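You operate a simulated robot arm through the tools that you are given. There is no shell and no other tool.

You run a simulated two-armed robot. Do the job below in one go: nothing can be reset, and whatever is moved stays where it is left.

TASK
Mark gauge lines on the lot 4 dumbbell piece in the marking jig.
Fine: ink the marker first; one print, within 4 mm of the middle; marker back, ink lid shut; the others stay unmarked. Set down upright: orange marker.

It is judged by the outcome, as a careful person would: the job done as asked, and still so three seconds after it is handed in. It fails if anything else is knocked over, pushed out of place, dropped, spilled or broken. A push-on lid holds only when it is set on centred and level and pressed home; a screw cap is set on level and turned clockwise until tight.

THE ROBOT
Two 7-joint arms with fingered hands on one trunk that stands fixed in place. Base frame: the origin is at the foot of the trunk, x ahead of it, y to its left, z up; the work surface is at about z = 850. Lengths are in mm, angles in rad, forces in N, time in s.
The left shoulder is at [71, 173, 1088], the right one opposite. With the tool pointing down near the work surface each hand reaches from about 440 to 820 mm from the base axis, measured 20 degrees to its own side. Payload 3.5 kg a hand.
The TCP of each hand is the grasp point between the finger pads, 25 mm short of the fingertips. In the tool frame z runs along the fingers and y along their closing line. The gripper opens to 88 mm; its body begins 29 mm behind the TCP. The gripper is a hand of 3 fingers: y runs from the thumb to the fingers, the wrist lies at [-13, -97, -162] in the tool frame, and closing takes about 1.5 s.
Orientation is that of the tool frame in the base frame, as a unit quaternion [w, x, y, z]. With the fingers straight down and the wrist toward the robot, the tool's x, y and z point along [0, 1, 0], [1, 0, 0] and [0, 0, -1] of the base frame.

THE INTERFACE
- The arms move only by the tool play_rows. It takes "left_commands", "right_commands" or both (then of equal length, played together; a hand with none holds still); each is a list of rows, each a list of 2 entries, a list of its own where there are three numbers: the shift along the tool's x, y, z in mm, then the turn, a rotation vector about the tool's x, y, z in rad. In form: [[[x, y, z], [ax, ay, az]], ...]. A call has 1 to 20 rows; each row shifts and turns the commanded pose from where the row before left it, along the tool's axes as they then stand. "left_grip" and "right_grip" are, for a hand that has rows, the opening in per cent of the stroke, from 0 (shut) to 100 (fully open), set as the call begins (left out, the last holds). Each row takes 0.2 s and may step no farther than 50 mm and 0.15 rad from the row before; otherwise, or with a gripper value out of range, the whole call is refused. Where a pose cannot be reached the arm comes as near as it can. A force on the tool above 80 N (or 10 N above the force at the start of the call, whichever is more), or a blocked arm, ends the call early, and 0.2 s more pass. The fingers move at their own pace (about 72 mm/s each) and stop on an object; they squeeze with about 25 N. The grip force told is the motor's: it shows also when the fingers shut on nothing. Time passes only in rows, and 0.2 s behind the last, so rows that do not move let the fingers close. It gives the time, the measured TCP pose, the force on the tool (base axes), the opening and the grip force at its end, in the units of the frame above (readings bear some noise), with the torque about the TCP (base axes, N m) and any sound that the robot's microphone picked up, and new pictures: "pictures" is both (left out), scene, wrist or none (wrist: the cameras of the hands that moved).
- Cameras (640 x 400 px; columns grow to the right, rows downward): "scene" is now at [185.3, -57.9, 1338.8]; the picture's right is [-0.51, -0.85, 0.11], its down [-0.45, 0.16, -0.88] and it looks along [0.73, -0.49, -0.47] (base axes); focal length 238 px, centre (320, 200). "left" rides on the left gripper at [-58, -85, -99] in its tool frame; the picture's right is [-0.67, -0.35, 0.66], its down [0.69, -0.63, 0.37] and it looks along [0.29, 0.69, 0.66] (tool axes); focal length 261 px, centre (320, 200). "right" rides on the right gripper at [58, -85, -99] in its tool frame; the picture's right is [-0.67, 0.35, -0.66], its down [-0.69, -0.63, 0.36] and it looks along [-0.29, 0.69, 0.66] (tool axes); focal length 261 px, centre (320, 200). There is no depth. A picture from a camera that has moved, and an enlarged one, comes with that camera's place and axes in the base frame and with its lens. The place of the scene camera against the robot may be out by one fixed shift of up to 18 mm in any direction.
- raise_lower(by): moves the trunk up (or, below 0, down) by that many mm; the arms and the scene camera ride with it, the base frame stays. It gives what a move gives, with no picture.
- move_fingers(index, middle, thumb_bend, thumb_turn, hand): sets how far each is bent, from 0 (flat) to 100 (curled in); at 30 the hand is open as for a grip, at 70 the pads meet at the TCP. One left out holds its place. A second passes; each finger stops where it meets its share of the squeeze, and holds until it gets a number again. A gripper value or a shape takes the hand back. It gives what a move gives, with no picture; readings hold the bend of each and the force on the fingers (four entries, about 0 where the hand has none), thumb and palm. thumb_turn goes from beside the hand (0) to across from the fingers (100), as for a grip.
- grasp_type(shape, hand): the hand has 3 fingers and takes this shape, open, in about a second: jaw (thumb against the fingers, like two jaws); tri (thumb and two fingers); tip (a fingertip pinch); poke (one finger out to press); point (the index stretched); flat (the hand flat); cup (the hand cupped); fist (a fist). The gripper value then closes the fingers along that shape, each until it touches; the sizes above hold for jaw. It gives what a move gives, with no picture.
- turn_head(pan, tilt): turns the head with the scene camera to pan (to the left, within 1.501 rad either way) and tilt (down, from -0.506 to 1.204), counted from straight ahead of the robot (the tilt from the chest, where the trunk bows). It gives what a move gives, and a new picture of the scene camera.
- close_up(camera, box): a new picture of the part [left, top, right, bottom] of that camera's present view, enlarged. It takes no simulated time.
- finish_job(): hands the job in; it is judged then, once.

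Places have to be worked out from the pictures, the camera data and where the tool is seen. Open the grippers and draw the arms clear of the work before you hand the job in, unless the task says otherwise.

The tools are called as name(argument=value, ...) on one line, values as JSON. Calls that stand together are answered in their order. play_rows: Moves the arms, as the interface text tells. Its arguments: {"type":"object","properties":{"left_commands":{"type":"array"},"left_grip":{"type":"number"},"right_commands":{"type":"array"},"right_grip":{"type":"number"},"pictures":{"type":"string","enum":["both","scene","wrist","none"]}},"required":[]} The other tools are called the same way: raise_lower (by) moves the trunk up or down; grasp_type (shape, hand) gives the hand a shape; move_fingers (index, middle, thumb_bend, thumb_turn, hand) moves the fingers one by one; turn_head (pan, tilt) turns the head that bears the scene camera; close_up (camera, box) takes an enlarged picture of a part of a camera's view; finish_job () hands the job in.

At the start:

```text
time: 0.0
left_tool_pos: [464.9, -19.7, 1206.2]
left_orientation: [-0.001, 0.707, 0.707, 0.001]
left_force: [0.5, 0.5, 0.1]
left_wrist_torque: [0.01, 0.0, 0.0]
left_grip_width: 87.5
left_finger_force: 0.0
left_shape: jaw
left_bend: [30.0, 30.0, 30.0, 98.0]
left_finger forces: [0.1, 0.0, 0.1, 0.0, 0.0, 0.0]
right_tool_pos: [341.1, -441.9, 1125.4]
right_orientation: [0.0, 0.706, 0.708, 0.0]
right_force: [1.0, -0.1, -0.5]
right_wrist_torque: [-0.06, -0.03, 0.02]
right_grip_width: 87.8
right_finger_force: 0.1
right_shape: jaw
right_bend: [30.0, 30.0, 30.0, 98.0]
right_finger forces: [0.1, 0.0, 0.0, 0.0, 0.0, 0.0]
trunk travel left (down, up): [-175.0, 280.0]
head pan, tilt (commanded): [-0.548, 0.314]
```

scene: 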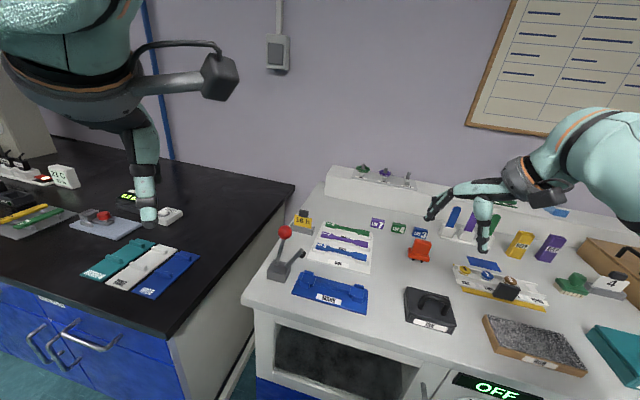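
right: 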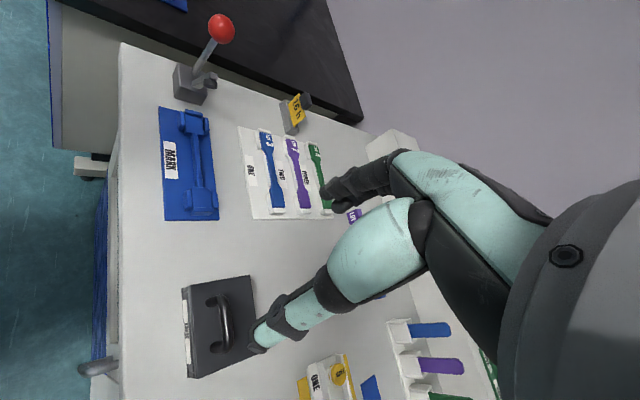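
left: 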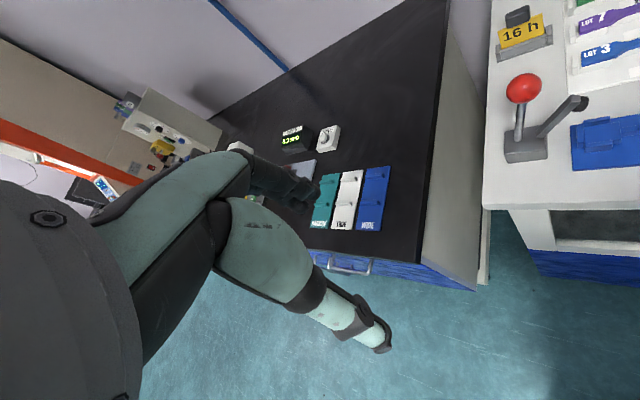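

I begin by looking closely at the right table to find the jig, the dumbbell pieces, the marker and the ink pad.

close_up(camera="scene", box=[260, 180, 420, 300])

close_up(camera="scene", box=[400, 180, 640, 340])

close_up(camera="right", box=[120, 60, 380, 240])

close_up(camera="scene", box=[0, 140, 200, 300])

```text
3.33 times, centred on (340, 240) of scene
camera zoom: at [185.3, -57.9, 1338.8], right [-0.51, -0.85, 0.11], down [-0.45, 0.16, -0.88], along [0.73, -0.49, -0.47], focal length 793 px, centre (253, 67)
```

zoom: 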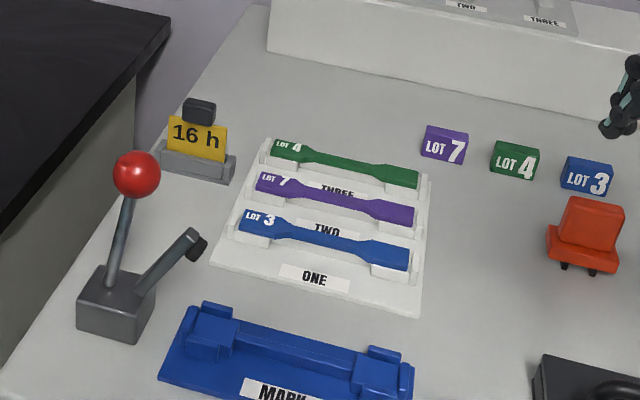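

```text
2.50 times, centred on (520, 260) of scene
camera zoom: at [185.3, -57.9, 1338.8], right [-0.51, -0.85, 0.11], down [-0.45, 0.16, -0.88], along [0.73, -0.49, -0.47], focal length 595 px, centre (-180, 50)
```

zoom: 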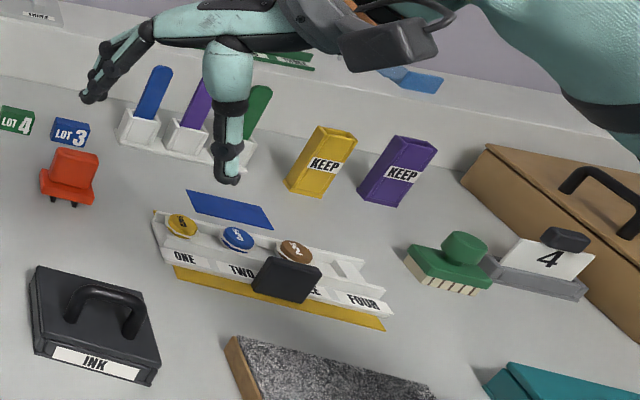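

```text
2.22 times, centred on (250, 150) of right
camera zoom: at [256.1, -385.5, 1223.6], right [0.35, -0.67, 0.66], down [-0.63, -0.69, -0.36], along [0.69, -0.28, -0.66], focal length 579 px, centre (476, 311)
```

zoom: 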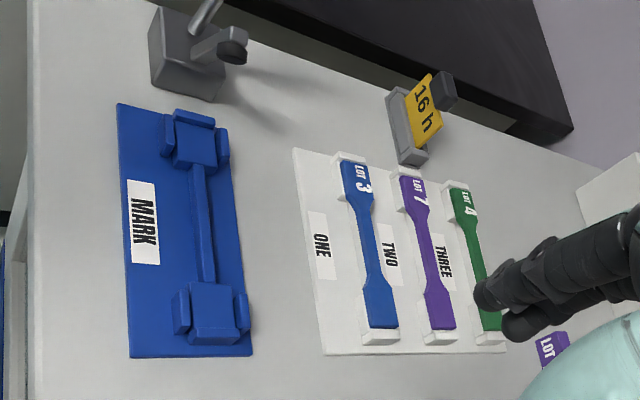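

```text
2.50 times, centred on (100, 220) of scene
camera zoom: at [185.3, -57.9, 1338.8], right [-0.51, -0.85, 0.11], down [-0.45, 0.16, -0.88], along [0.73, -0.49, -0.47], focal length 595 px, centre (870, 150)
```

zoom: 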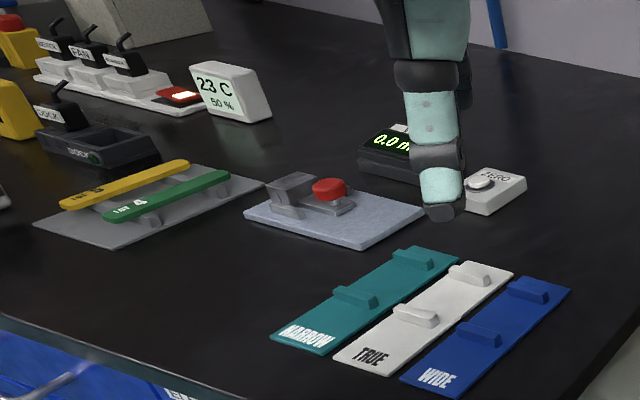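

The lot 4 piece is the green one in rack slot THREE; the jig is the blue MARK block, the marker is the orange stamp with two feet, and the INK pad has a black handled lid. I turn the head for a better view of the table.

turn_head(pan=-0.75, tilt=0.75)

```text
time: 0.9
left_tool_pos: [465.0, -19.7, 1206.2]
left_orientation: [0.0, 0.707, 0.708, 0.0]
left_force: [0.2, 0.3, 0.1]
left_wrist_torque: [0.03, 0.01, 0.0]
left_grip_width: 87.6
left_finger_force: 0.1
left_shape: jaw
left_bend: [30.0, 30.0, 30.0, 98.0]
left_finger forces: [0.0, 0.0, 0.0, 0.0, 0.1, 0.0]
right_tool_pos: [343.3, -442.5, 1124.5]
right_orientation: [0.0, 0.706, 0.708, 0.0]
right_force: [-0.1, -0.5, -0.2]
right_wrist_torque: [-0.03, 0.0, -0.01]
right_grip_width: 87.5
right_finger_force: 0.1
right_shape: jaw
right_bend: [30.0, 30.0, 30.0, 98.0]
right_finger forces: [0.1, 0.1, 0.1, 0.0, 0.0, 0.1]
trunk travel left (down, up): [-175.0, 280.0]
head pan, tilt (commanded): [-0.75, 0.75]
camera scene: at [158.7, -65.8, 1304.6], right [-0.67, -0.73, 0.14], down [-0.64, 0.46, -0.61], along [0.38, -0.5, -0.78], focal length 238 px, centre (320, 200)
```

scene: 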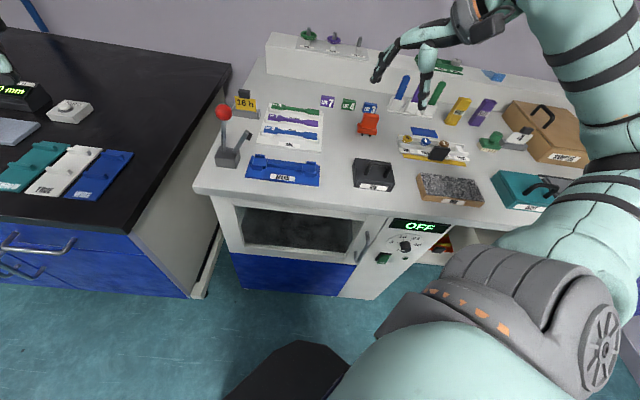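

From the right wrist picture the table axes lie at 45° to the base: jig centre near (495,-323), green piece near (680,-503). I turn the right hand 45° to line up with the table, and move the left hand farther left out of the way.

play_rows(right_commands=[[[0, 0, 0], [0, 0, 0.131]], [[0, 0, 0], [0, 0, 0.131]], [[0, 0, 0], [0, 0, 0.131]], [[0, 0, 0], [0, 0, 0.131]], [[0, 0, 0], [0, 0, 0.131]], [[0, 0, 0], [0, 0, 0.131]], [[28, 18, 0], [0, 0, 0]], [[28, 18, 0], [0, 0, 0]], [[28, 18, 0], [0, 0, 0]], [[0, 0, 0], [0, 0, 0]]], left_commands=[[[30, 0, 0], [0, 0, 0]], [[30, 0, 0], [0, 0, 0]], [[30, 0, 0], [0, 0, 0]], [[30, 0, 0], [0, 0, 0]], [[30, 0, 0], [0, 0, 0]], [[0, 0, 0], [0, 0, 0]], [[0, 0, 0], [0, 0, 0]], [[0, 0, 0], [0, 0, 0]], [[0, 0, 0], [0, 0, 0]], [[0, 0, 0], [0, 0, 0]]], pictures="both")

```text
time: 3.1
left_tool_pos: [465.9, 129.2, 1205.0]
left_orientation: [0.001, 0.707, 0.707, 0.0]
left_force: [0.8, 0.1, 0.2]
left_wrist_torque: [0.01, 0.03, -0.03]
left_grip_width: 87.5
left_finger_force: 0.1
left_shape: jaw
left_bend: [30.0, 30.0, 30.0, 98.0]
left_finger forces: [0.0, 0.0, 0.1, 0.0, 0.0, 0.1]
right_tool_pos: [438.3, -421.8, 1124.6]
right_orientation: [0.0, 0.924, 0.383, 0.0]
right_force: [-0.6, -0.1, -0.4]
right_wrist_torque: [0.03, 0.0, 0.02]
right_grip_width: 87.7
right_finger_force: 0.1
right_shape: jaw
right_bend: [30.0, 30.0, 30.0, 98.0]
right_finger forces: [0.0, 0.0, 0.0, 0.1, 0.1, 0.0]
trunk travel left (down, up): [-175.0, 280.0]
head pan, tilt (commanded): [-0.75, 0.75]
camera scene: at [158.2, -66.0, 1304.6], right [-0.67, -0.73, 0.14], down [-0.64, 0.47, -0.61], along [0.38, -0.5, -0.78], focal length 238 px, centre (320, 200)
camera right: at [419.0, -320.4, 1224.6], right [-0.23, -0.72, 0.66], down [-0.93, -0.04, -0.37], along [0.29, -0.69, -0.66], focal length 261 px, centre (320, 200)
camera left: at [380.5, 73.0, 1304.2], right [-0.35, -0.67, -0.66], down [-0.63, 0.69, -0.37], along [0.69, 0.29, -0.66], focal length 261 px, centre (320, 200)
```

scene: 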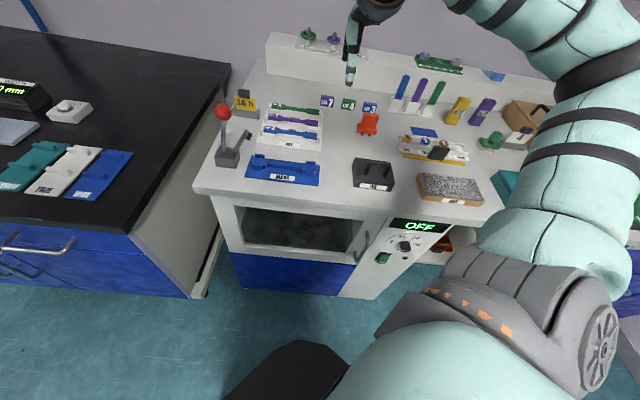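
right: 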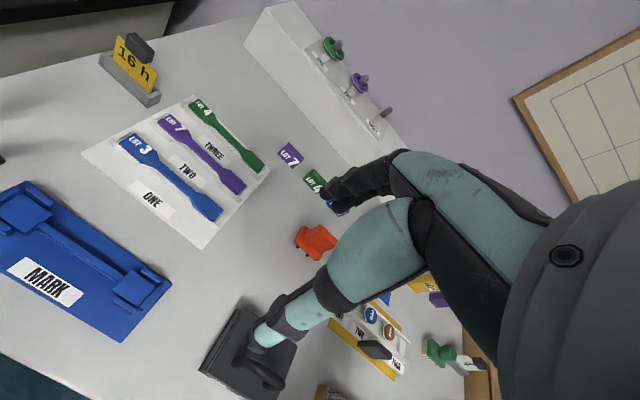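
left: 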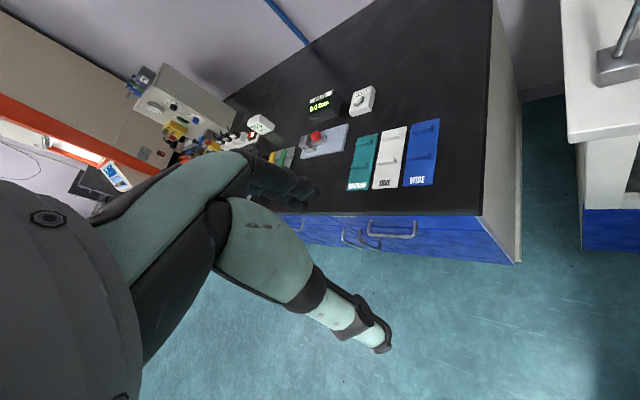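

Now aligned with the table. I take enlarged views from the right wrist camera to measure the rack, jig, marker and ink pad.

close_up(camera="right", box=[80, 80, 280, 205])

close_up(camera="right", box=[0, 160, 200, 285])

close_up(camera="right", box=[190, 200, 350, 300])

close_up(camera="right", box=[180, 275, 380, 400])

close_up(camera="scene", box=[220, 80, 420, 205])

```text
3.20 times, centred on (180, 142) of right
camera zoom: at [419.0, -320.4, 1224.6], right [-0.23, -0.72, 0.66], down [-0.93, -0.04, -0.37], along [0.29, -0.69, -0.66], focal length 834 px, centre (768, 384)
```

zoom: 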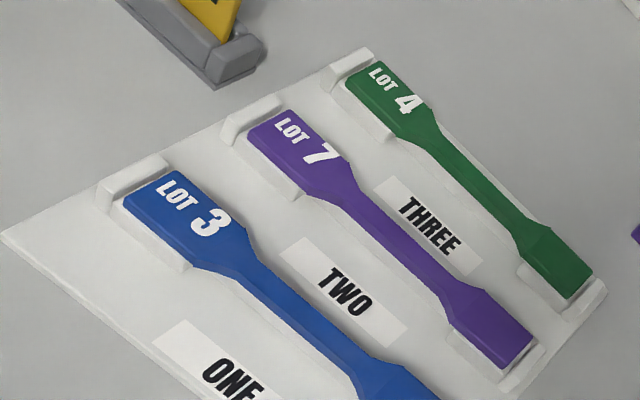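

```text
3.20 times, centred on (100, 222) of right
camera zoom: at [419.0, -320.4, 1224.6], right [-0.23, -0.72, 0.66], down [-0.93, -0.04, -0.37], along [0.29, -0.69, -0.66], focal length 834 px, centre (1024, 128)
```

zoom: 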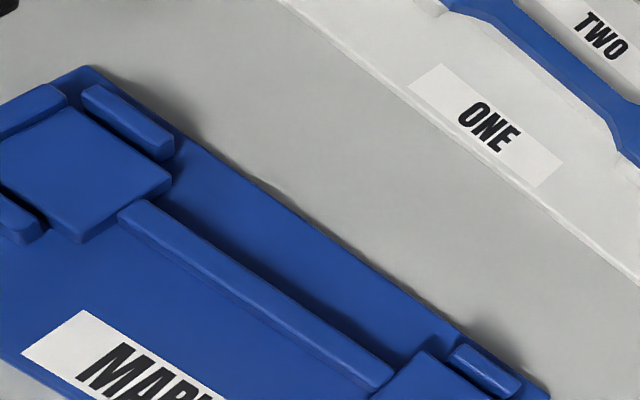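

```text
4.00 times, centred on (270, 250) of right
camera zoom: at [419.0, -320.4, 1224.6], right [-0.23, -0.72, 0.66], down [-0.93, -0.04, -0.37], along [0.29, -0.69, -0.66], focal length 1043 px, centre (520, 0)
```

zoom: 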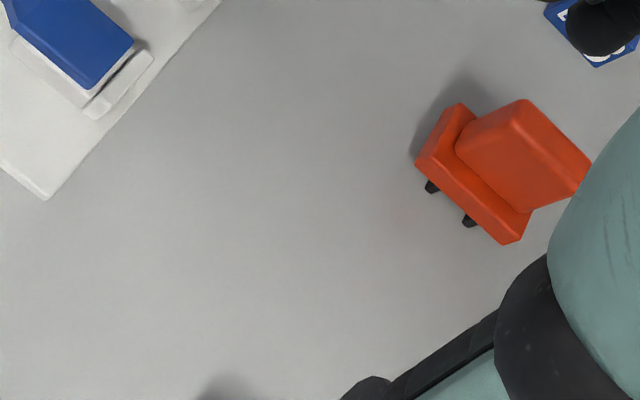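

```text
3.20 times, centred on (280, 338) of right
camera zoom: at [419.0, -320.4, 1224.6], right [-0.23, -0.72, 0.66], down [-0.93, -0.04, -0.37], along [0.29, -0.69, -0.66], focal length 834 px, centre (448, -240)
```

zoom: 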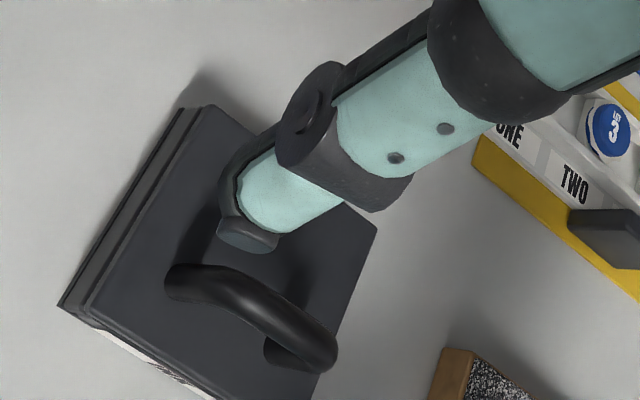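

```text
3.20 times, centred on (320, 142) of scene
camera zoom: at [158.2, -66.0, 1304.6], right [-0.67, -0.73, 0.14], down [-0.64, 0.47, -0.61], along [0.38, -0.5, -0.78], focal length 762 px, centre (320, 384)
```

zoom: 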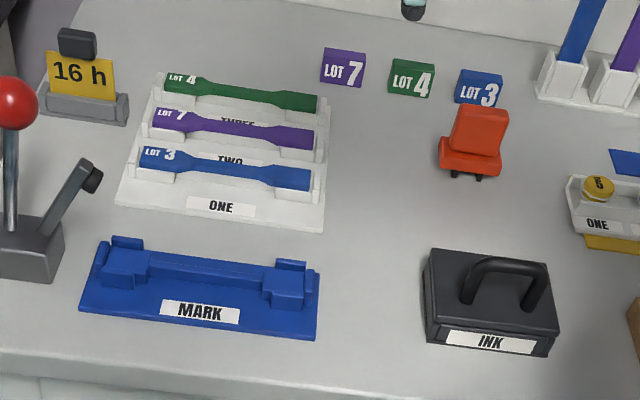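

Working in table axes (L left, D away), I judge the green piece at L≈120, D≈838, about 147 mm long, with a 60 mm pitch to its neighbours; marker near L≈-104, D≈790. I move the right hand above the green piece with a narrower opening for a closer look.

play_rows(right_commands=[[[21.8, 42, 20], [0, 0, 0]], [[21.8, 42, 20], [0, 0, 0]], [[21.8, 42, 20], [0, 0, 0]], [[21.8, 42, 20], [0, 0, 0]], [[21.8, 42, 20], [0, 0, 0]], [[0, 0, 0], [0, 0, 0]]], right_grip=50, pictures="both")

```text
refused: row 1 steps farther than a row can; nothing moved
```

The step was slightly too long; I split it into more rows.

play_rows(right_commands=[[[18, 35, 16], [0, 0, 0]], [[18, 35, 16], [0, 0, 0]], [[18, 35, 16], [0, 0, 0]], [[18, 35, 16], [0, 0, 0]], [[18, 35, 16], [0, 0, 0]], [[18, 35, 16], [0, 0, 0]], [[0, 0, 0], [0, 0, 0]]], right_grip=50, pictures="both")

```text
time: 4.7
left_tool_pos: [465.2, 131.6, 1205.0]
left_orientation: [0.0, 0.707, 0.707, 0.0]
left_force: [0.2, -0.1, 0.2]
left_wrist_torque: [0.01, -0.02, -0.01]
left_grip_width: 87.5
left_finger_force: 0.1
left_shape: jaw
left_bend: [30.0, 30.0, 30.0, 98.0]
left_finger forces: [0.0, 0.0, 0.1, 0.0, 0.0, 0.0]
right_tool_pos: [642.1, -495.2, 1029.1]
right_orientation: [0.001, 0.924, 0.383, 0.0]
right_force: [-0.2, -0.4, 0.3]
right_wrist_torque: [0.01, 0.02, 0.03]
right_grip_width: 44.3
right_finger_force: 0.0
right_shape: jaw
right_bend: [74.0, 44.0, 69.0, 100.0]
right_finger forces: [0.1, 0.0, 0.1, 0.0, 0.0, 0.0]
right hand out of reach, approached as far as the arm can: row 6
trunk travel left (down, up): [-175.0, 280.0]
head pan, tilt (commanded): [-0.75, 0.75]
camera scene: at [157.8, -64.9, 1304.8], right [-0.67, -0.73, 0.14], down [-0.64, 0.46, -0.61], along [0.38, -0.5, -0.78], focal length 238 px, centre (320, 200)
camera right: at [622.1, -393.3, 1127.7], right [-0.23, -0.72, 0.66], down [-0.93, -0.04, -0.37], along [0.29, -0.69, -0.66], focal length 261 px, centre (320, 200)
```

scene: 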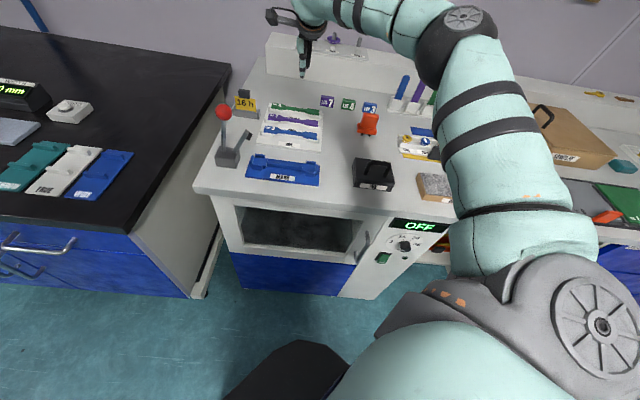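
right: 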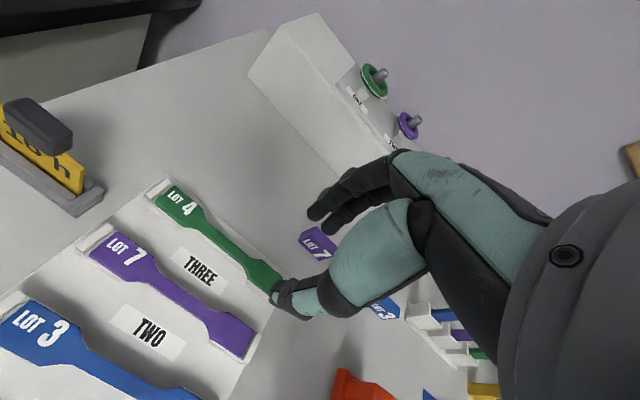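

The hand stopped about 20 mm short (reach limit at this height). I wait a moment and lower the hand 60 mm to see whether the reach is better lower down.

play_rows(right_commands=[[[0, 0, 20], [0, 0, 0]], [[0, 0, 20], [0, 0, 0]], [[0, 0, 20], [0, 0, 0]], [[0, 0, 0], [0, 0, 0]]], pictures="wrist")

```text
time: 5.7
left_tool_pos: [465.9, 131.4, 1204.4]
left_orientation: [0.0, 0.707, 0.707, 0.0]
left_force: [0.5, 0.1, 0.9]
left_wrist_torque: [0.04, -0.01, 0.01]
left_grip_width: 87.5
left_finger_force: 0.0
left_shape: jaw
left_bend: [30.0, 30.0, 30.0, 98.0]
left_finger forces: [0.1, 0.1, 0.1, 0.0, 0.0, 0.1]
right_tool_pos: [636.2, -492.3, 970.1]
right_orientation: [0.001, 0.923, 0.384, 0.001]
right_force: [-0.4, 0.6, 0.2]
right_wrist_torque: [-0.01, -0.02, 0.0]
right_grip_width: 44.1
right_finger_force: 0.1
right_shape: jaw
right_bend: [74.0, 44.0, 69.0, 100.0]
right_finger forces: [0.0, 0.0, 0.1, 0.0, 0.1, 0.1]
right hand out of reach, approached as far as the arm can: row 3
trunk travel left (down, up): [-175.0, 280.0]
head pan, tilt (commanded): [-0.75, 0.75]
camera right: at [616.5, -391.6, 1069.7], right [-0.23, -0.72, 0.66], down [-0.93, -0.04, -0.37], along [0.29, -0.69, -0.66], focal length 261 px, centre (320, 200)
```

right: 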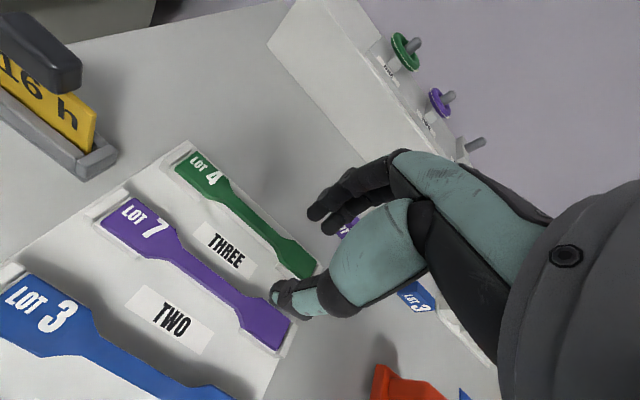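

Reach shrinks lower down, so the shoulder sits too high for this spot. I raise the hand, back it off slightly, then lower the trunk to gain reach.

play_rows(right_commands=[[[-10, -20, -40], [0, 0, 0]], [[-5, -15, -45], [0, 0, 0]], [[0, -10, -45], [0, 0, 0]], [[0, 0, -40], [0, 0, 0]], [[0, 0, 0], [0, 0, 0]]], pictures="none")

raise_lower(by=-120)

```text
time: 6.9
left_tool_pos: [466.5, 129.9, 1204.7]
left_orientation: [0.0, 0.707, 0.707, 0.0]
left_force: [0.4, -0.6, -0.4]
left_wrist_torque: [0.01, 0.02, 0.0]
left_grip_width: 87.7
left_finger_force: 0.0
left_shape: jaw
left_bend: [30.0, 30.0, 30.0, 98.0]
left_finger forces: [0.1, 0.0, 0.0, 0.0, 0.0, 0.0]
right_tool_pos: [593.6, -471.4, 1140.6]
right_orientation: [0.0, 0.924, 0.383, -0.001]
right_force: [0.1, -0.4, -0.5]
right_wrist_torque: [-0.03, 0.01, -0.03]
right_grip_width: 44.3
right_finger_force: 0.0
right_shape: jaw
right_bend: [74.0, 44.0, 69.0, 100.0]
right_finger forces: [0.0, 0.1, 0.0, 0.1, 0.0, 0.0]
trunk travel left (down, up): [-175.0, 280.0]
head pan, tilt (commanded): [-0.75, 0.75]
```

```text
time: 8.4
left_tool_pos: [464.1, 129.6, 1085.0]
left_orientation: [0.0, 0.707, 0.707, 0.001]
left_force: [0.5, -0.4, 1.5]
left_wrist_torque: [0.02, 0.02, -0.01]
left_grip_width: 87.8
left_finger_force: 0.0
left_shape: jaw
left_bend: [30.0, 30.0, 30.0, 98.0]
left_finger forces: [0.0, 0.0, 0.0, 0.1, 0.1, 0.0]
right_tool_pos: [592.9, -470.7, 1021.4]
right_orientation: [0.001, 0.924, 0.383, 0.0]
right_force: [-0.2, 0.4, -0.5]
right_wrist_torque: [0.01, 0.01, 0.01]
right_grip_width: 44.4
right_finger_force: 0.1
right_shape: jaw
right_bend: [74.0, 44.0, 69.0, 100.0]
right_finger forces: [0.0, 0.1, 0.0, 0.0, 0.1, 0.0]
trunk travel left (down, up): [-55.0, 400.0]
head pan, tilt (commanded): [-0.75, 0.75]
```

Now I try reaching above the green piece again with the lower shoulder.

play_rows(right_commands=[[[12, 29, 20], [0, 0, 0]], [[12, 29, 20], [0, 0, 0]], [[10, 28, 20], [0, 0, 0]], [[0, 0, 0], [0, 0, 0]], [[0, 0, 0], [0, 0, 0]]], pictures="both")

```text
time: 9.6
left_tool_pos: [466.2, 130.5, 1084.8]
left_orientation: [0.0, 0.707, 0.707, 0.0]
left_force: [0.1, -0.8, -1.4]
left_wrist_torque: [0.0, -0.02, 0.0]
left_grip_width: 87.7
left_finger_force: 0.0
left_shape: jaw
left_bend: [30.0, 30.0, 30.0, 98.0]
left_finger forces: [0.0, 0.1, 0.0, 0.0, 0.1, 0.1]
right_tool_pos: [679.3, -506.6, 959.2]
right_orientation: [0.0, 0.924, 0.382, -0.001]
right_force: [0.3, 0.0, 0.8]
right_wrist_torque: [0.02, 0.01, -0.01]
right_grip_width: 44.2
right_finger_force: 0.0
right_shape: jaw
right_bend: [74.0, 44.0, 69.0, 100.0]
right_finger forces: [0.0, 0.0, 0.0, 0.0, 0.0, 0.1]
trunk travel left (down, up): [-55.0, 400.0]
head pan, tilt (commanded): [-0.75, 0.75]
camera scene: at [257.7, -65.8, 1133.4], right [-0.62, -0.73, 0.28], down [-0.75, 0.47, -0.47], along [0.21, -0.5, -0.84], focal length 238 px, centre (320, 200)
camera right: at [659.8, -406.6, 1058.9], right [-0.23, -0.72, 0.66], down [-0.93, -0.04, -0.36], along [0.29, -0.69, -0.66], focal length 261 px, centre (320, 200)
```

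scene: 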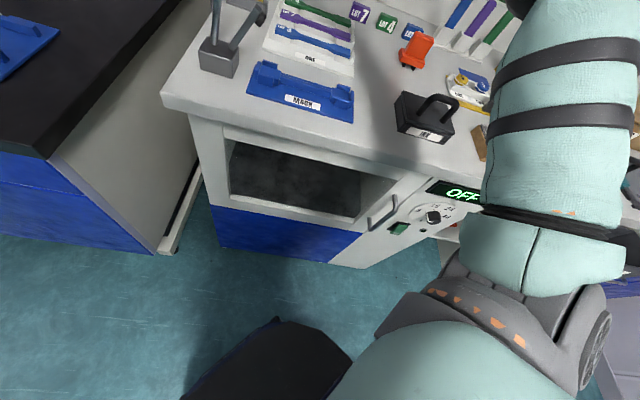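
right: 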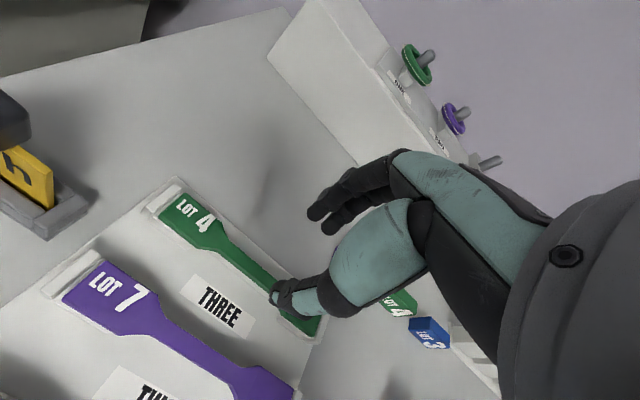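

Now the spot above the piece is within reach. I look closely at the piece from the wrist camera and tilt the head up to see the table.

close_up(camera="right", box=[130, 160, 386, 320])

turn_head(pan=-0.75, tilt=0.25)

```text
2.50 times, centred on (258, 240) of right
camera zoom: at [659.8, -406.6, 1058.9], right [-0.23, -0.72, 0.66], down [-0.93, -0.04, -0.36], along [0.29, -0.69, -0.66], focal length 652 px, centre (475, 100)
```

zoom: 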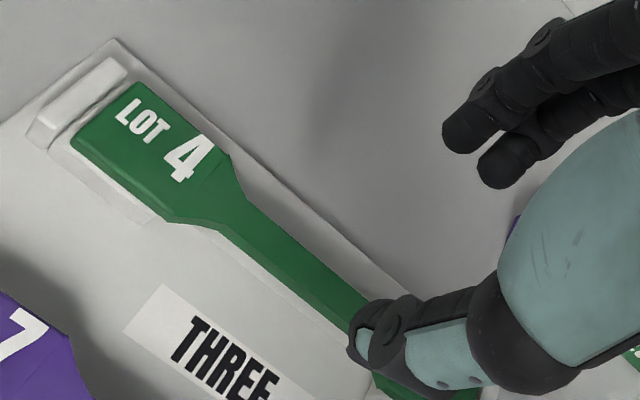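

```text
time: 10.5
left_tool_pos: [466.3, 130.5, 1084.4]
left_orientation: [0.0, 0.707, 0.707, -0.001]
left_force: [0.0, -0.4, 0.3]
left_wrist_torque: [0.0, 0.01, 0.0]
left_grip_width: 87.6
left_finger_force: 0.0
left_shape: jaw
left_bend: [30.0, 30.0, 30.0, 98.0]
left_finger forces: [0.0, 0.0, 0.0, 0.0, 0.1, 0.0]
right_tool_pos: [679.3, -507.1, 960.2]
right_orientation: [0.001, 0.924, 0.382, -0.001]
right_force: [-1.0, 0.0, 0.2]
right_wrist_torque: [0.02, 0.01, 0.0]
right_grip_width: 44.2
right_finger_force: 0.1
right_shape: jaw
right_bend: [74.0, 44.0, 69.0, 100.0]
right_finger forces: [0.1, 0.0, 0.0, 0.0, 0.0, 0.0]
trunk travel left (down, up): [-55.0, 400.0]
head pan, tilt (commanded): [-0.75, 0.25]
camera scene: at [282.8, -72.9, 1171.5], right [-0.62, -0.73, 0.28], down [-0.56, 0.17, -0.81], along [0.55, -0.66, -0.51], focal length 238 px, centre (320, 200)
```

scene: 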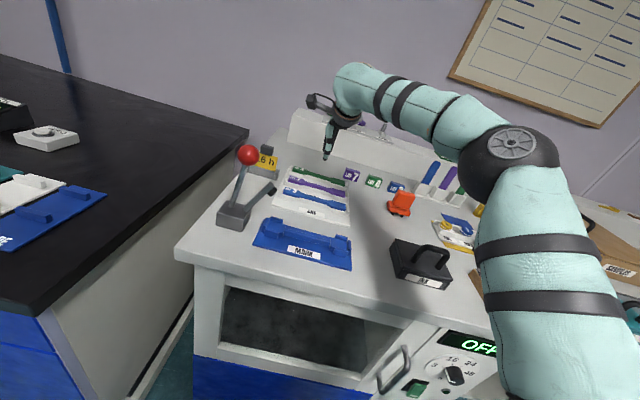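

The wrist view shows the point under the TCP lying a few mm in front of the gauge centre-line. I shift 5 mm away and descend to z≈915 (tips ~890) and re-check.

play_rows(right_commands=[[[0, 5, 15], [0, 0, 0]], [[0, 0, 15], [0, 0, 0]], [[0, 0, 15], [0, 0, 0]], [[0, 0, 0], [0, 0, 0]]], pictures="both")

close_up(camera="right", box=[130, 160, 386, 320])

close_up(camera="scene", box=[260, 110, 420, 210])

```text
time: 11.5
left_tool_pos: [465.4, 130.4, 1085.6]
left_orientation: [-0.001, 0.707, 0.707, 0.0]
left_force: [-0.1, -0.2, 0.2]
left_wrist_torque: [0.0, -0.01, 0.0]
left_grip_width: 87.4
left_finger_force: 0.1
left_shape: jaw
left_bend: [30.0, 30.0, 30.0, 98.0]
left_finger forces: [0.0, 0.0, 0.0, 0.0, 0.0, 0.0]
right_tool_pos: [681.3, -511.2, 915.1]
right_orientation: [0.001, 0.923, 0.384, -0.001]
right_force: [0.2, 0.2, 0.9]
right_wrist_torque: [0.02, 0.02, 0.04]
right_grip_width: 44.3
right_finger_force: 0.1
right_shape: jaw
right_bend: [74.0, 44.0, 69.0, 100.0]
right_finger forces: [0.0, 0.1, 0.0, 0.0, 0.0, 0.1]
trunk travel left (down, up): [-55.0, 400.0]
head pan, tilt (commanded): [-0.75, 0.25]
camera scene: at [282.8, -72.8, 1171.6], right [-0.62, -0.73, 0.28], down [-0.56, 0.17, -0.81], along [0.55, -0.66, -0.51], focal length 238 px, centre (320, 200)
camera right: at [662.0, -410.6, 1014.1], right [-0.23, -0.72, 0.66], down [-0.93, -0.04, -0.36], along [0.29, -0.69, -0.66], focal length 261 px, centre (320, 200)
```

scene: 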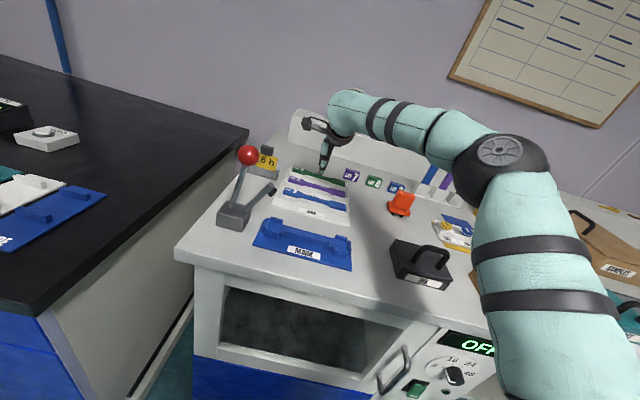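
right: 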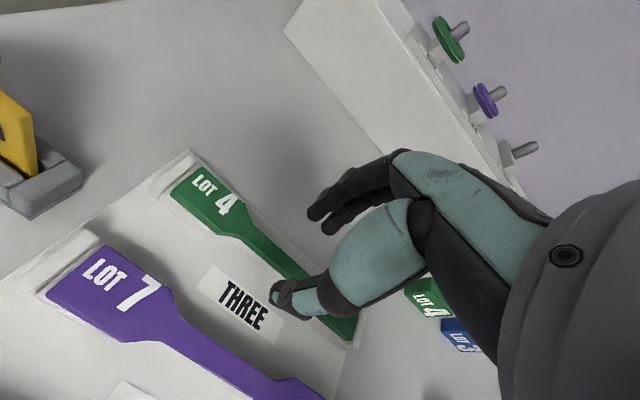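

```text
2.50 times, centred on (258, 240) of right
camera zoom: at [662.0, -410.6, 1014.1], right [-0.23, -0.72, 0.66], down [-0.93, -0.04, -0.36], along [0.29, -0.69, -0.66], focal length 652 px, centre (475, 100)
```

zoom: 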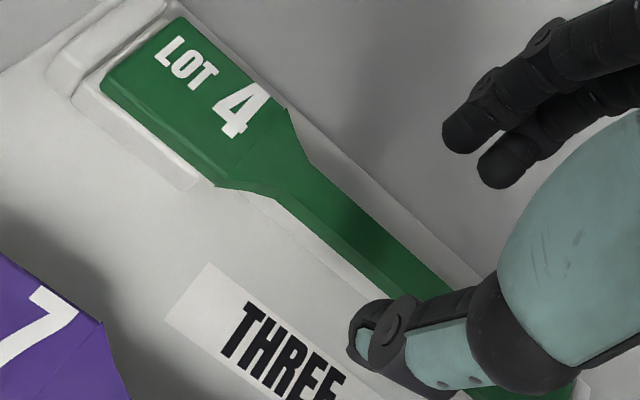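

```text
4.00 times, centred on (340, 160) of scene
camera zoom: at [282.8, -72.8, 1171.6], right [-0.62, -0.73, 0.28], down [-0.56, 0.17, -0.81], along [0.55, -0.66, -0.51], focal length 952 px, centre (240, 360)
```

zoom: 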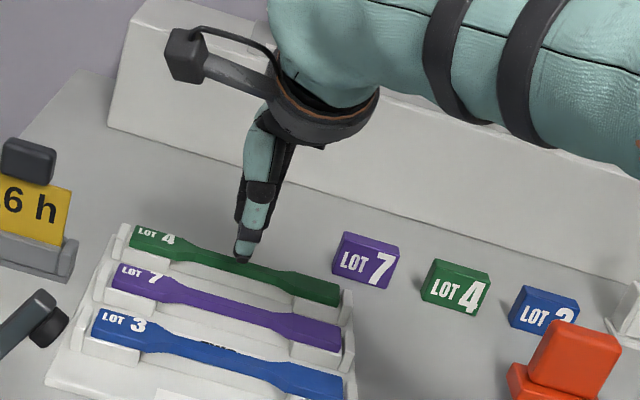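

The TCP is now centred within ~2 mm of the gauge, at L≈120, which matches the piece's middle (194 to 47). I descend to TCP z≈890 (tips ~865) and check.

play_rows(right_commands=[[[0, 0, 9], [0, 0, 0]], [[0, 0, 8], [0, 0, 0]], [[0, 0, 8], [0, 0, 0]], [[0, 0, 0], [0, 0, 0]]], pictures="wrist")

close_up(camera="right", box=[130, 160, 386, 320])

close_up(camera="scene", box=[280, 140, 376, 200])

```text
time: 12.5
left_tool_pos: [466.7, 129.8, 1085.2]
left_orientation: [0.0, 0.707, 0.707, 0.0]
left_force: [0.6, -0.3, -0.5]
left_wrist_torque: [0.04, -0.02, 0.03]
left_grip_width: 87.7
left_finger_force: 0.0
left_shape: jaw
left_bend: [30.0, 30.0, 30.0, 98.0]
left_finger forces: [0.2, 0.1, 0.0, 0.0, 0.1, 0.0]
right_tool_pos: [682.2, -512.3, 889.8]
right_orientation: [0.0, 0.924, 0.383, 0.0]
right_force: [0.5, 0.0, -0.4]
right_wrist_torque: [-0.02, 0.01, 0.04]
right_grip_width: 44.3
right_finger_force: 0.0
right_shape: jaw
right_bend: [74.0, 44.0, 69.0, 100.0]
right_finger forces: [0.0, 0.1, 0.1, 0.1, 0.0, 0.0]
trunk travel left (down, up): [-55.0, 400.0]
head pan, tilt (commanded): [-0.75, 0.25]
camera right: at [662.3, -411.0, 988.4], right [-0.23, -0.72, 0.66], down [-0.93, -0.04, -0.36], along [0.29, -0.69, -0.66], focal length 261 px, centre (320, 200)
```

right: 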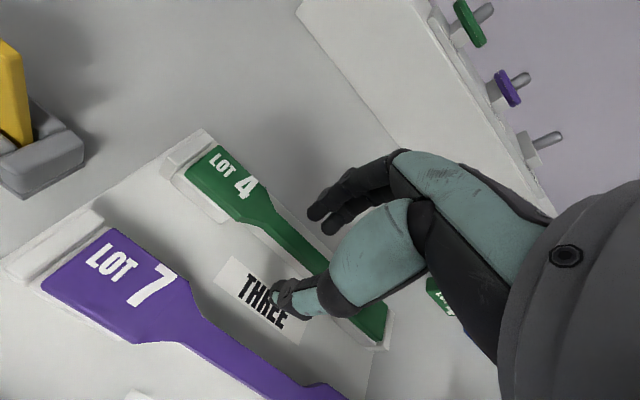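

```text
2.50 times, centred on (258, 240) of right
camera zoom: at [662.3, -411.0, 988.4], right [-0.23, -0.72, 0.66], down [-0.93, -0.04, -0.36], along [0.29, -0.69, -0.66], focal length 652 px, centre (475, 100)
```

zoom: 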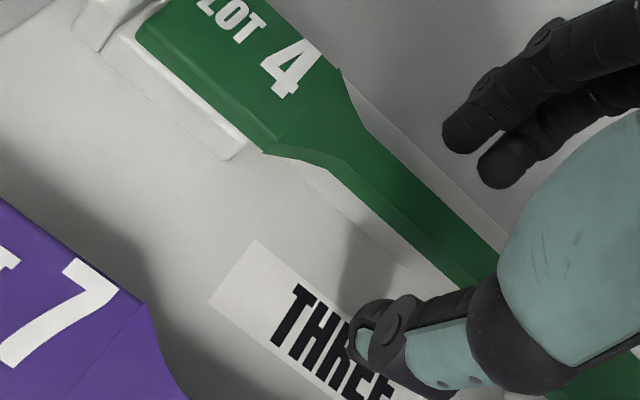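

```text
6.67 times, centred on (328, 170) of scene
camera zoom: at [282.8, -72.8, 1171.6], right [-0.62, -0.73, 0.28], down [-0.56, 0.17, -0.81], along [0.55, -0.66, -0.51], focal length 1587 px, centre (267, 400)
```

zoom: 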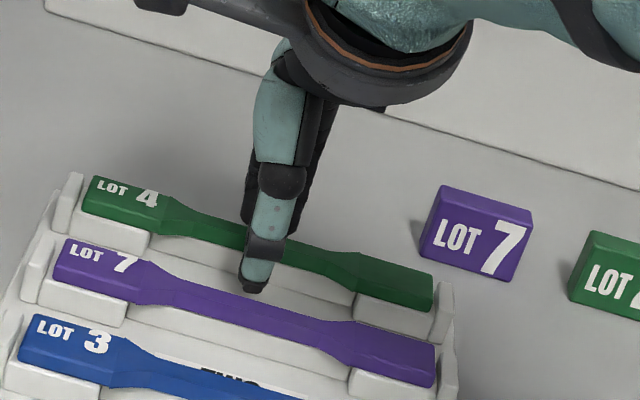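

The fingers straddle the piece, thumb in front and fingers behind. I zoom in further to judge the height and centring before closing.

close_up(camera="right", box=[220, 180, 348, 260])

close_up(camera="scene", box=[300, 155, 364, 195])

```text
5.00 times, centred on (284, 220) of right
camera zoom: at [662.3, -411.0, 988.4], right [-0.23, -0.72, 0.66], down [-0.93, -0.04, -0.36], along [0.29, -0.69, -0.66], focal length 1303 px, centre (500, 100)
```

zoom: 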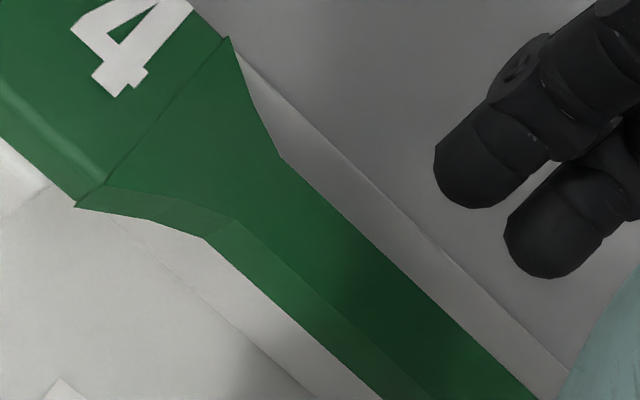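

```text
10.00 times, centred on (332, 175) of scene
camera zoom: at [282.8, -72.8, 1171.6], right [-0.62, -0.73, 0.28], down [-0.56, 0.17, -0.81], along [0.55, -0.66, -0.51], focal length 2380 px, centre (200, 450)
```

zoom: 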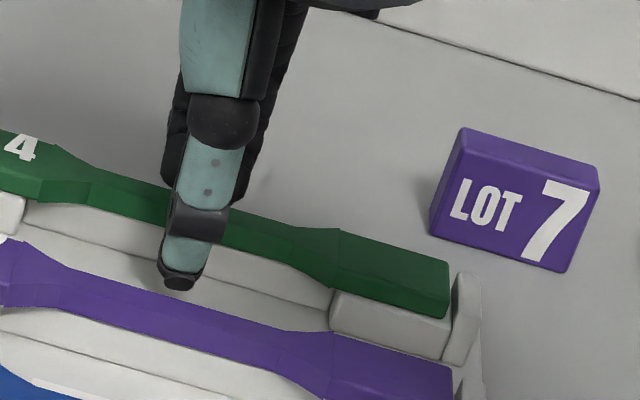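

The piece is about 13 mm wide and 7 mm thick, and the hand is centred to within a couple of mm. I go down 5 mm more so the pads cover the piece's sides, checking for contact.

play_rows(right_commands=[[[0, 0.5, 2.5], [0, 0, 0]], [[0, 0.5, 2.5], [0, 0, 0]], [[0, 0, 0], [0, 0, 0]]], pictures="wrist")

close_up(camera="scene", box=[300, 155, 364, 195])

```text
time: 13.3
left_tool_pos: [466.3, 129.6, 1085.9]
left_orientation: [0.001, 0.707, 0.707, -0.001]
left_force: [0.4, 0.2, 0.5]
left_wrist_torque: [-0.04, 0.0, 0.01]
left_grip_width: 87.3
left_finger_force: 0.0
left_shape: jaw
left_bend: [30.0, 30.0, 30.0, 98.0]
left_finger forces: [0.1, 0.0, 0.1, 0.1, 0.0, 0.0]
right_tool_pos: [682.6, -511.9, 884.7]
right_orientation: [0.0, 0.924, 0.383, -0.001]
right_force: [0.0, -0.3, 0.1]
right_wrist_torque: [0.02, 0.0, 0.03]
right_grip_width: 44.4
right_finger_force: 0.1
right_shape: jaw
right_bend: [74.0, 44.0, 69.0, 100.0]
right_finger forces: [0.0, 0.0, 0.1, 0.0, 0.1, 0.1]
trunk travel left (down, up): [-55.0, 400.0]
head pan, tilt (commanded): [-0.75, 0.25]
camera right: at [663.3, -411.4, 983.8], right [-0.23, -0.72, 0.66], down [-0.93, -0.04, -0.36], along [0.29, -0.69, -0.66], focal length 261 px, centre (320, 200)
```

right: 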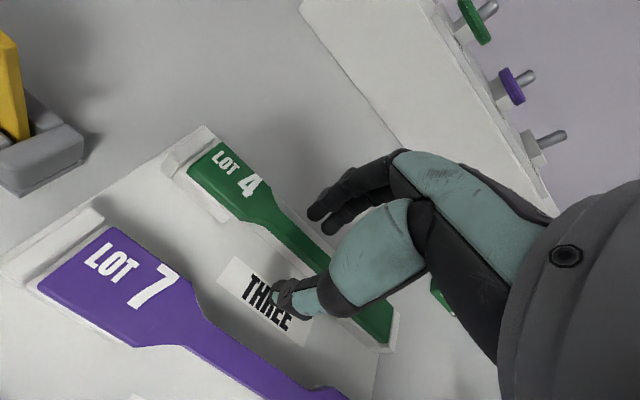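

```text
10.00 times, centred on (332, 175) of scene
camera zoom: at [282.8, -72.9, 1171.6], right [-0.62, -0.73, 0.28], down [-0.56, 0.17, -0.81], along [0.55, -0.66, -0.51], focal length 2380 px, centre (200, 450)
```

zoom: 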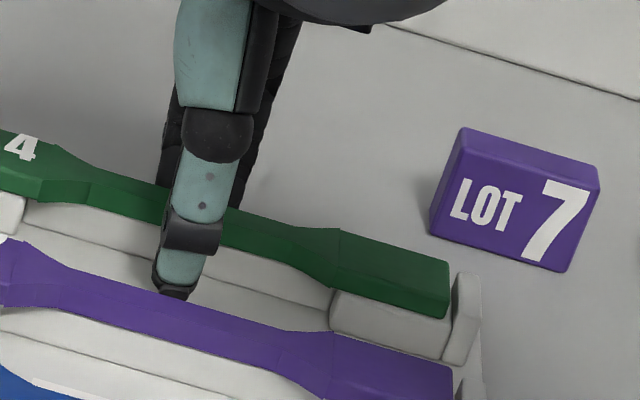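

No contact yet; tips are at about z 860, just below the piece's underside. I close the fingers on the gauge section.

play_rows(right_commands=[[[0, 0, 0], [0, 0, 0]], [[0, 0, 0], [0, 0, 0]], [[0, 0, 0], [0, 0, 0]], [[0, 0, 0], [0, 0, 0]], [[0, 0, 0], [0, 0, 0]], [[0, 0, 0], [0, 0, 0]], [[0, 0, 0], [0, 0, 0]]], right_grip=0, pictures="wrist")

close_up(camera="scene", box=[300, 155, 364, 195])

close_up(camera="right", box=[170, 140, 426, 300])

```text
time: 14.9
left_tool_pos: [466.2, 130.2, 1084.4]
left_orientation: [0.001, 0.707, 0.707, 0.001]
left_force: [0.9, -0.2, -0.1]
left_wrist_torque: [0.03, 0.02, -0.01]
left_grip_width: 87.4
left_finger_force: 0.1
left_shape: jaw
left_bend: [30.0, 30.0, 30.0, 98.0]
left_finger forces: [0.0, 0.0, 0.1, 0.1, 0.1, 0.0]
right_tool_pos: [682.7, -512.2, 884.3]
right_orientation: [0.0, 0.924, 0.383, 0.001]
right_force: [-0.5, 0.6, -2.1]
right_wrist_torque: [0.04, 0.02, 0.02]
right_grip_width: 2.5
right_finger_force: 24.2
right_shape: jaw
right_bend: [70.0, 70.0, 74.0, 100.0]
right_finger forces: [13.7, 7.0, 0.0, 0.0, 22.4, 0.0]
trunk travel left (down, up): [-55.0, 400.0]
head pan, tilt (commanded): [-0.75, 0.25]
camera right: at [663.5, -411.5, 983.6], right [-0.23, -0.72, 0.66], down [-0.93, -0.04, -0.36], along [0.29, -0.69, -0.66], focal length 261 px, centre (320, 200)
```

right: 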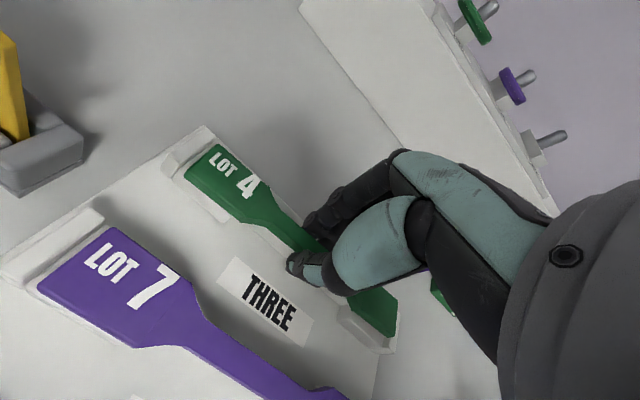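

```text
10.00 times, centred on (332, 175) of scene
camera zoom: at [283.1, -73.0, 1171.5], right [-0.62, -0.73, 0.28], down [-0.56, 0.17, -0.81], along [0.55, -0.66, -0.51], focal length 2380 px, centre (200, 450)
```

zoom: 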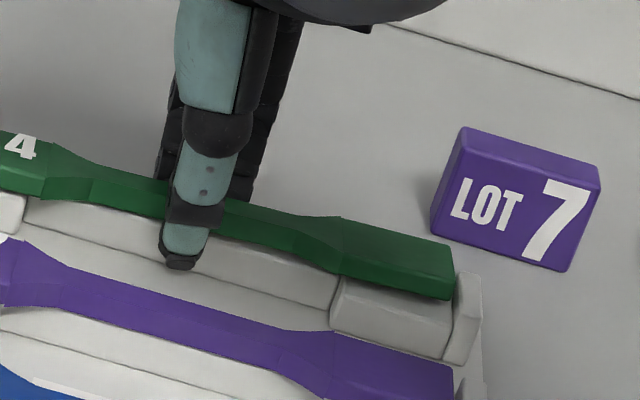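

```text
2.50 times, centred on (298, 220) of right
camera zoom: at [663.5, -411.5, 983.6], right [-0.23, -0.72, 0.66], down [-0.93, -0.04, -0.36], along [0.29, -0.69, -0.66], focal length 652 px, centre (375, 150)
```

zoom: 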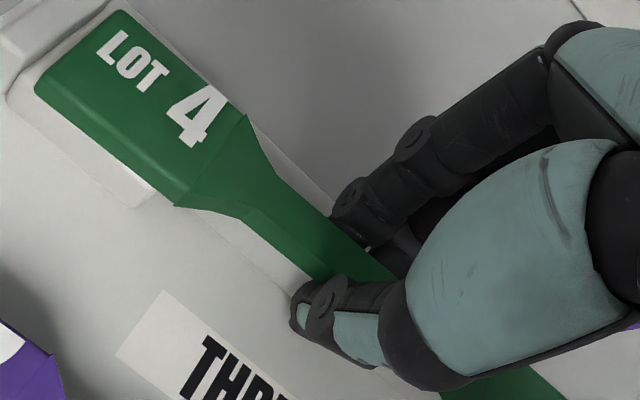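

The fingers report 24 N of contact; the piece's right end shifted back a little while being gripped. I lift gently 15 mm to see whether it is held.

play_rows(right_commands=[[[0, 0, -5], [0, 0, 0]], [[0, 0, -5], [0, 0, 0]], [[0, 0, -5], [0, 0, 0]], [[0, 0, 0], [0, 0, 0]]], pictures="wrist")

close_up(camera="scene", box=[280, 150, 376, 210])

close_up(camera="right", box=[170, 140, 426, 300])

```text
time: 15.9
left_tool_pos: [466.2, 130.4, 1085.8]
left_orientation: [0.0, 0.707, 0.707, 0.001]
left_force: [0.1, 0.2, 0.0]
left_wrist_torque: [-0.01, -0.01, 0.0]
left_grip_width: 87.5
left_finger_force: 0.1
left_shape: jaw
left_bend: [30.0, 30.0, 30.0, 98.0]
left_finger forces: [0.1, 0.0, 0.0, 0.1, 0.1, 0.0]
right_tool_pos: [682.0, -512.1, 900.4]
right_orientation: [0.0, 0.924, 0.383, 0.0]
right_force: [0.7, 0.1, 0.2]
right_wrist_torque: [0.01, 0.03, 0.01]
right_grip_width: 2.7
right_finger_force: 25.3
right_shape: jaw
right_bend: [70.0, 70.0, 76.0, 100.0]
right_finger forces: [13.4, 0.5, 0.1, 0.0, 0.0, 0.0]
trunk travel left (down, up): [-55.0, 400.0]
head pan, tilt (commanded): [-0.75, 0.25]
camera right: at [663.1, -411.0, 999.2], right [-0.23, -0.72, 0.66], down [-0.93, -0.04, -0.37], along [0.29, -0.69, -0.66], focal length 261 px, centre (320, 200)
```

right: 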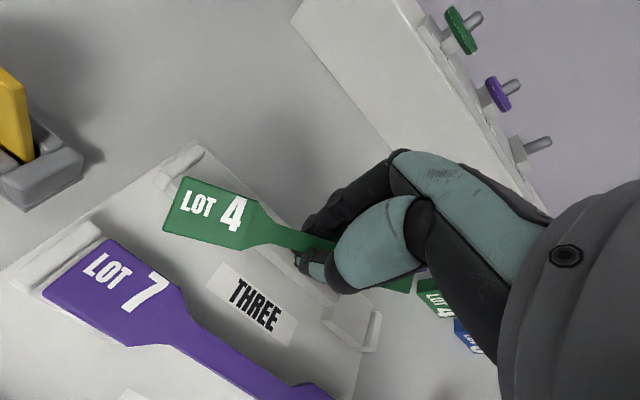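

```text
6.67 times, centred on (328, 180) of scene
camera zoom: at [282.8, -72.8, 1171.6], right [-0.62, -0.73, 0.28], down [-0.56, 0.17, -0.81], along [0.55, -0.66, -0.51], focal length 1587 px, centre (267, 333)
```

zoom: 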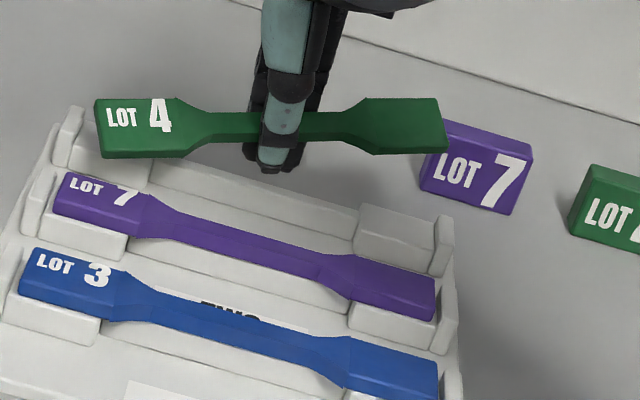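

```text
2.50 times, centred on (298, 220) of right
camera zoom: at [663.1, -411.0, 999.2], right [-0.23, -0.72, 0.66], down [-0.93, -0.04, -0.37], along [0.29, -0.69, -0.66], focal length 652 px, centre (375, 150)
```

zoom: 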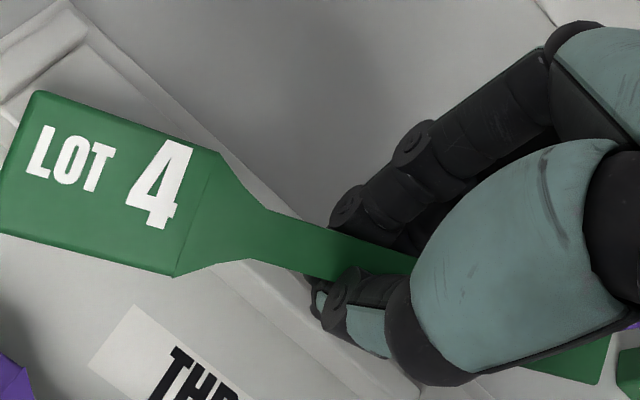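

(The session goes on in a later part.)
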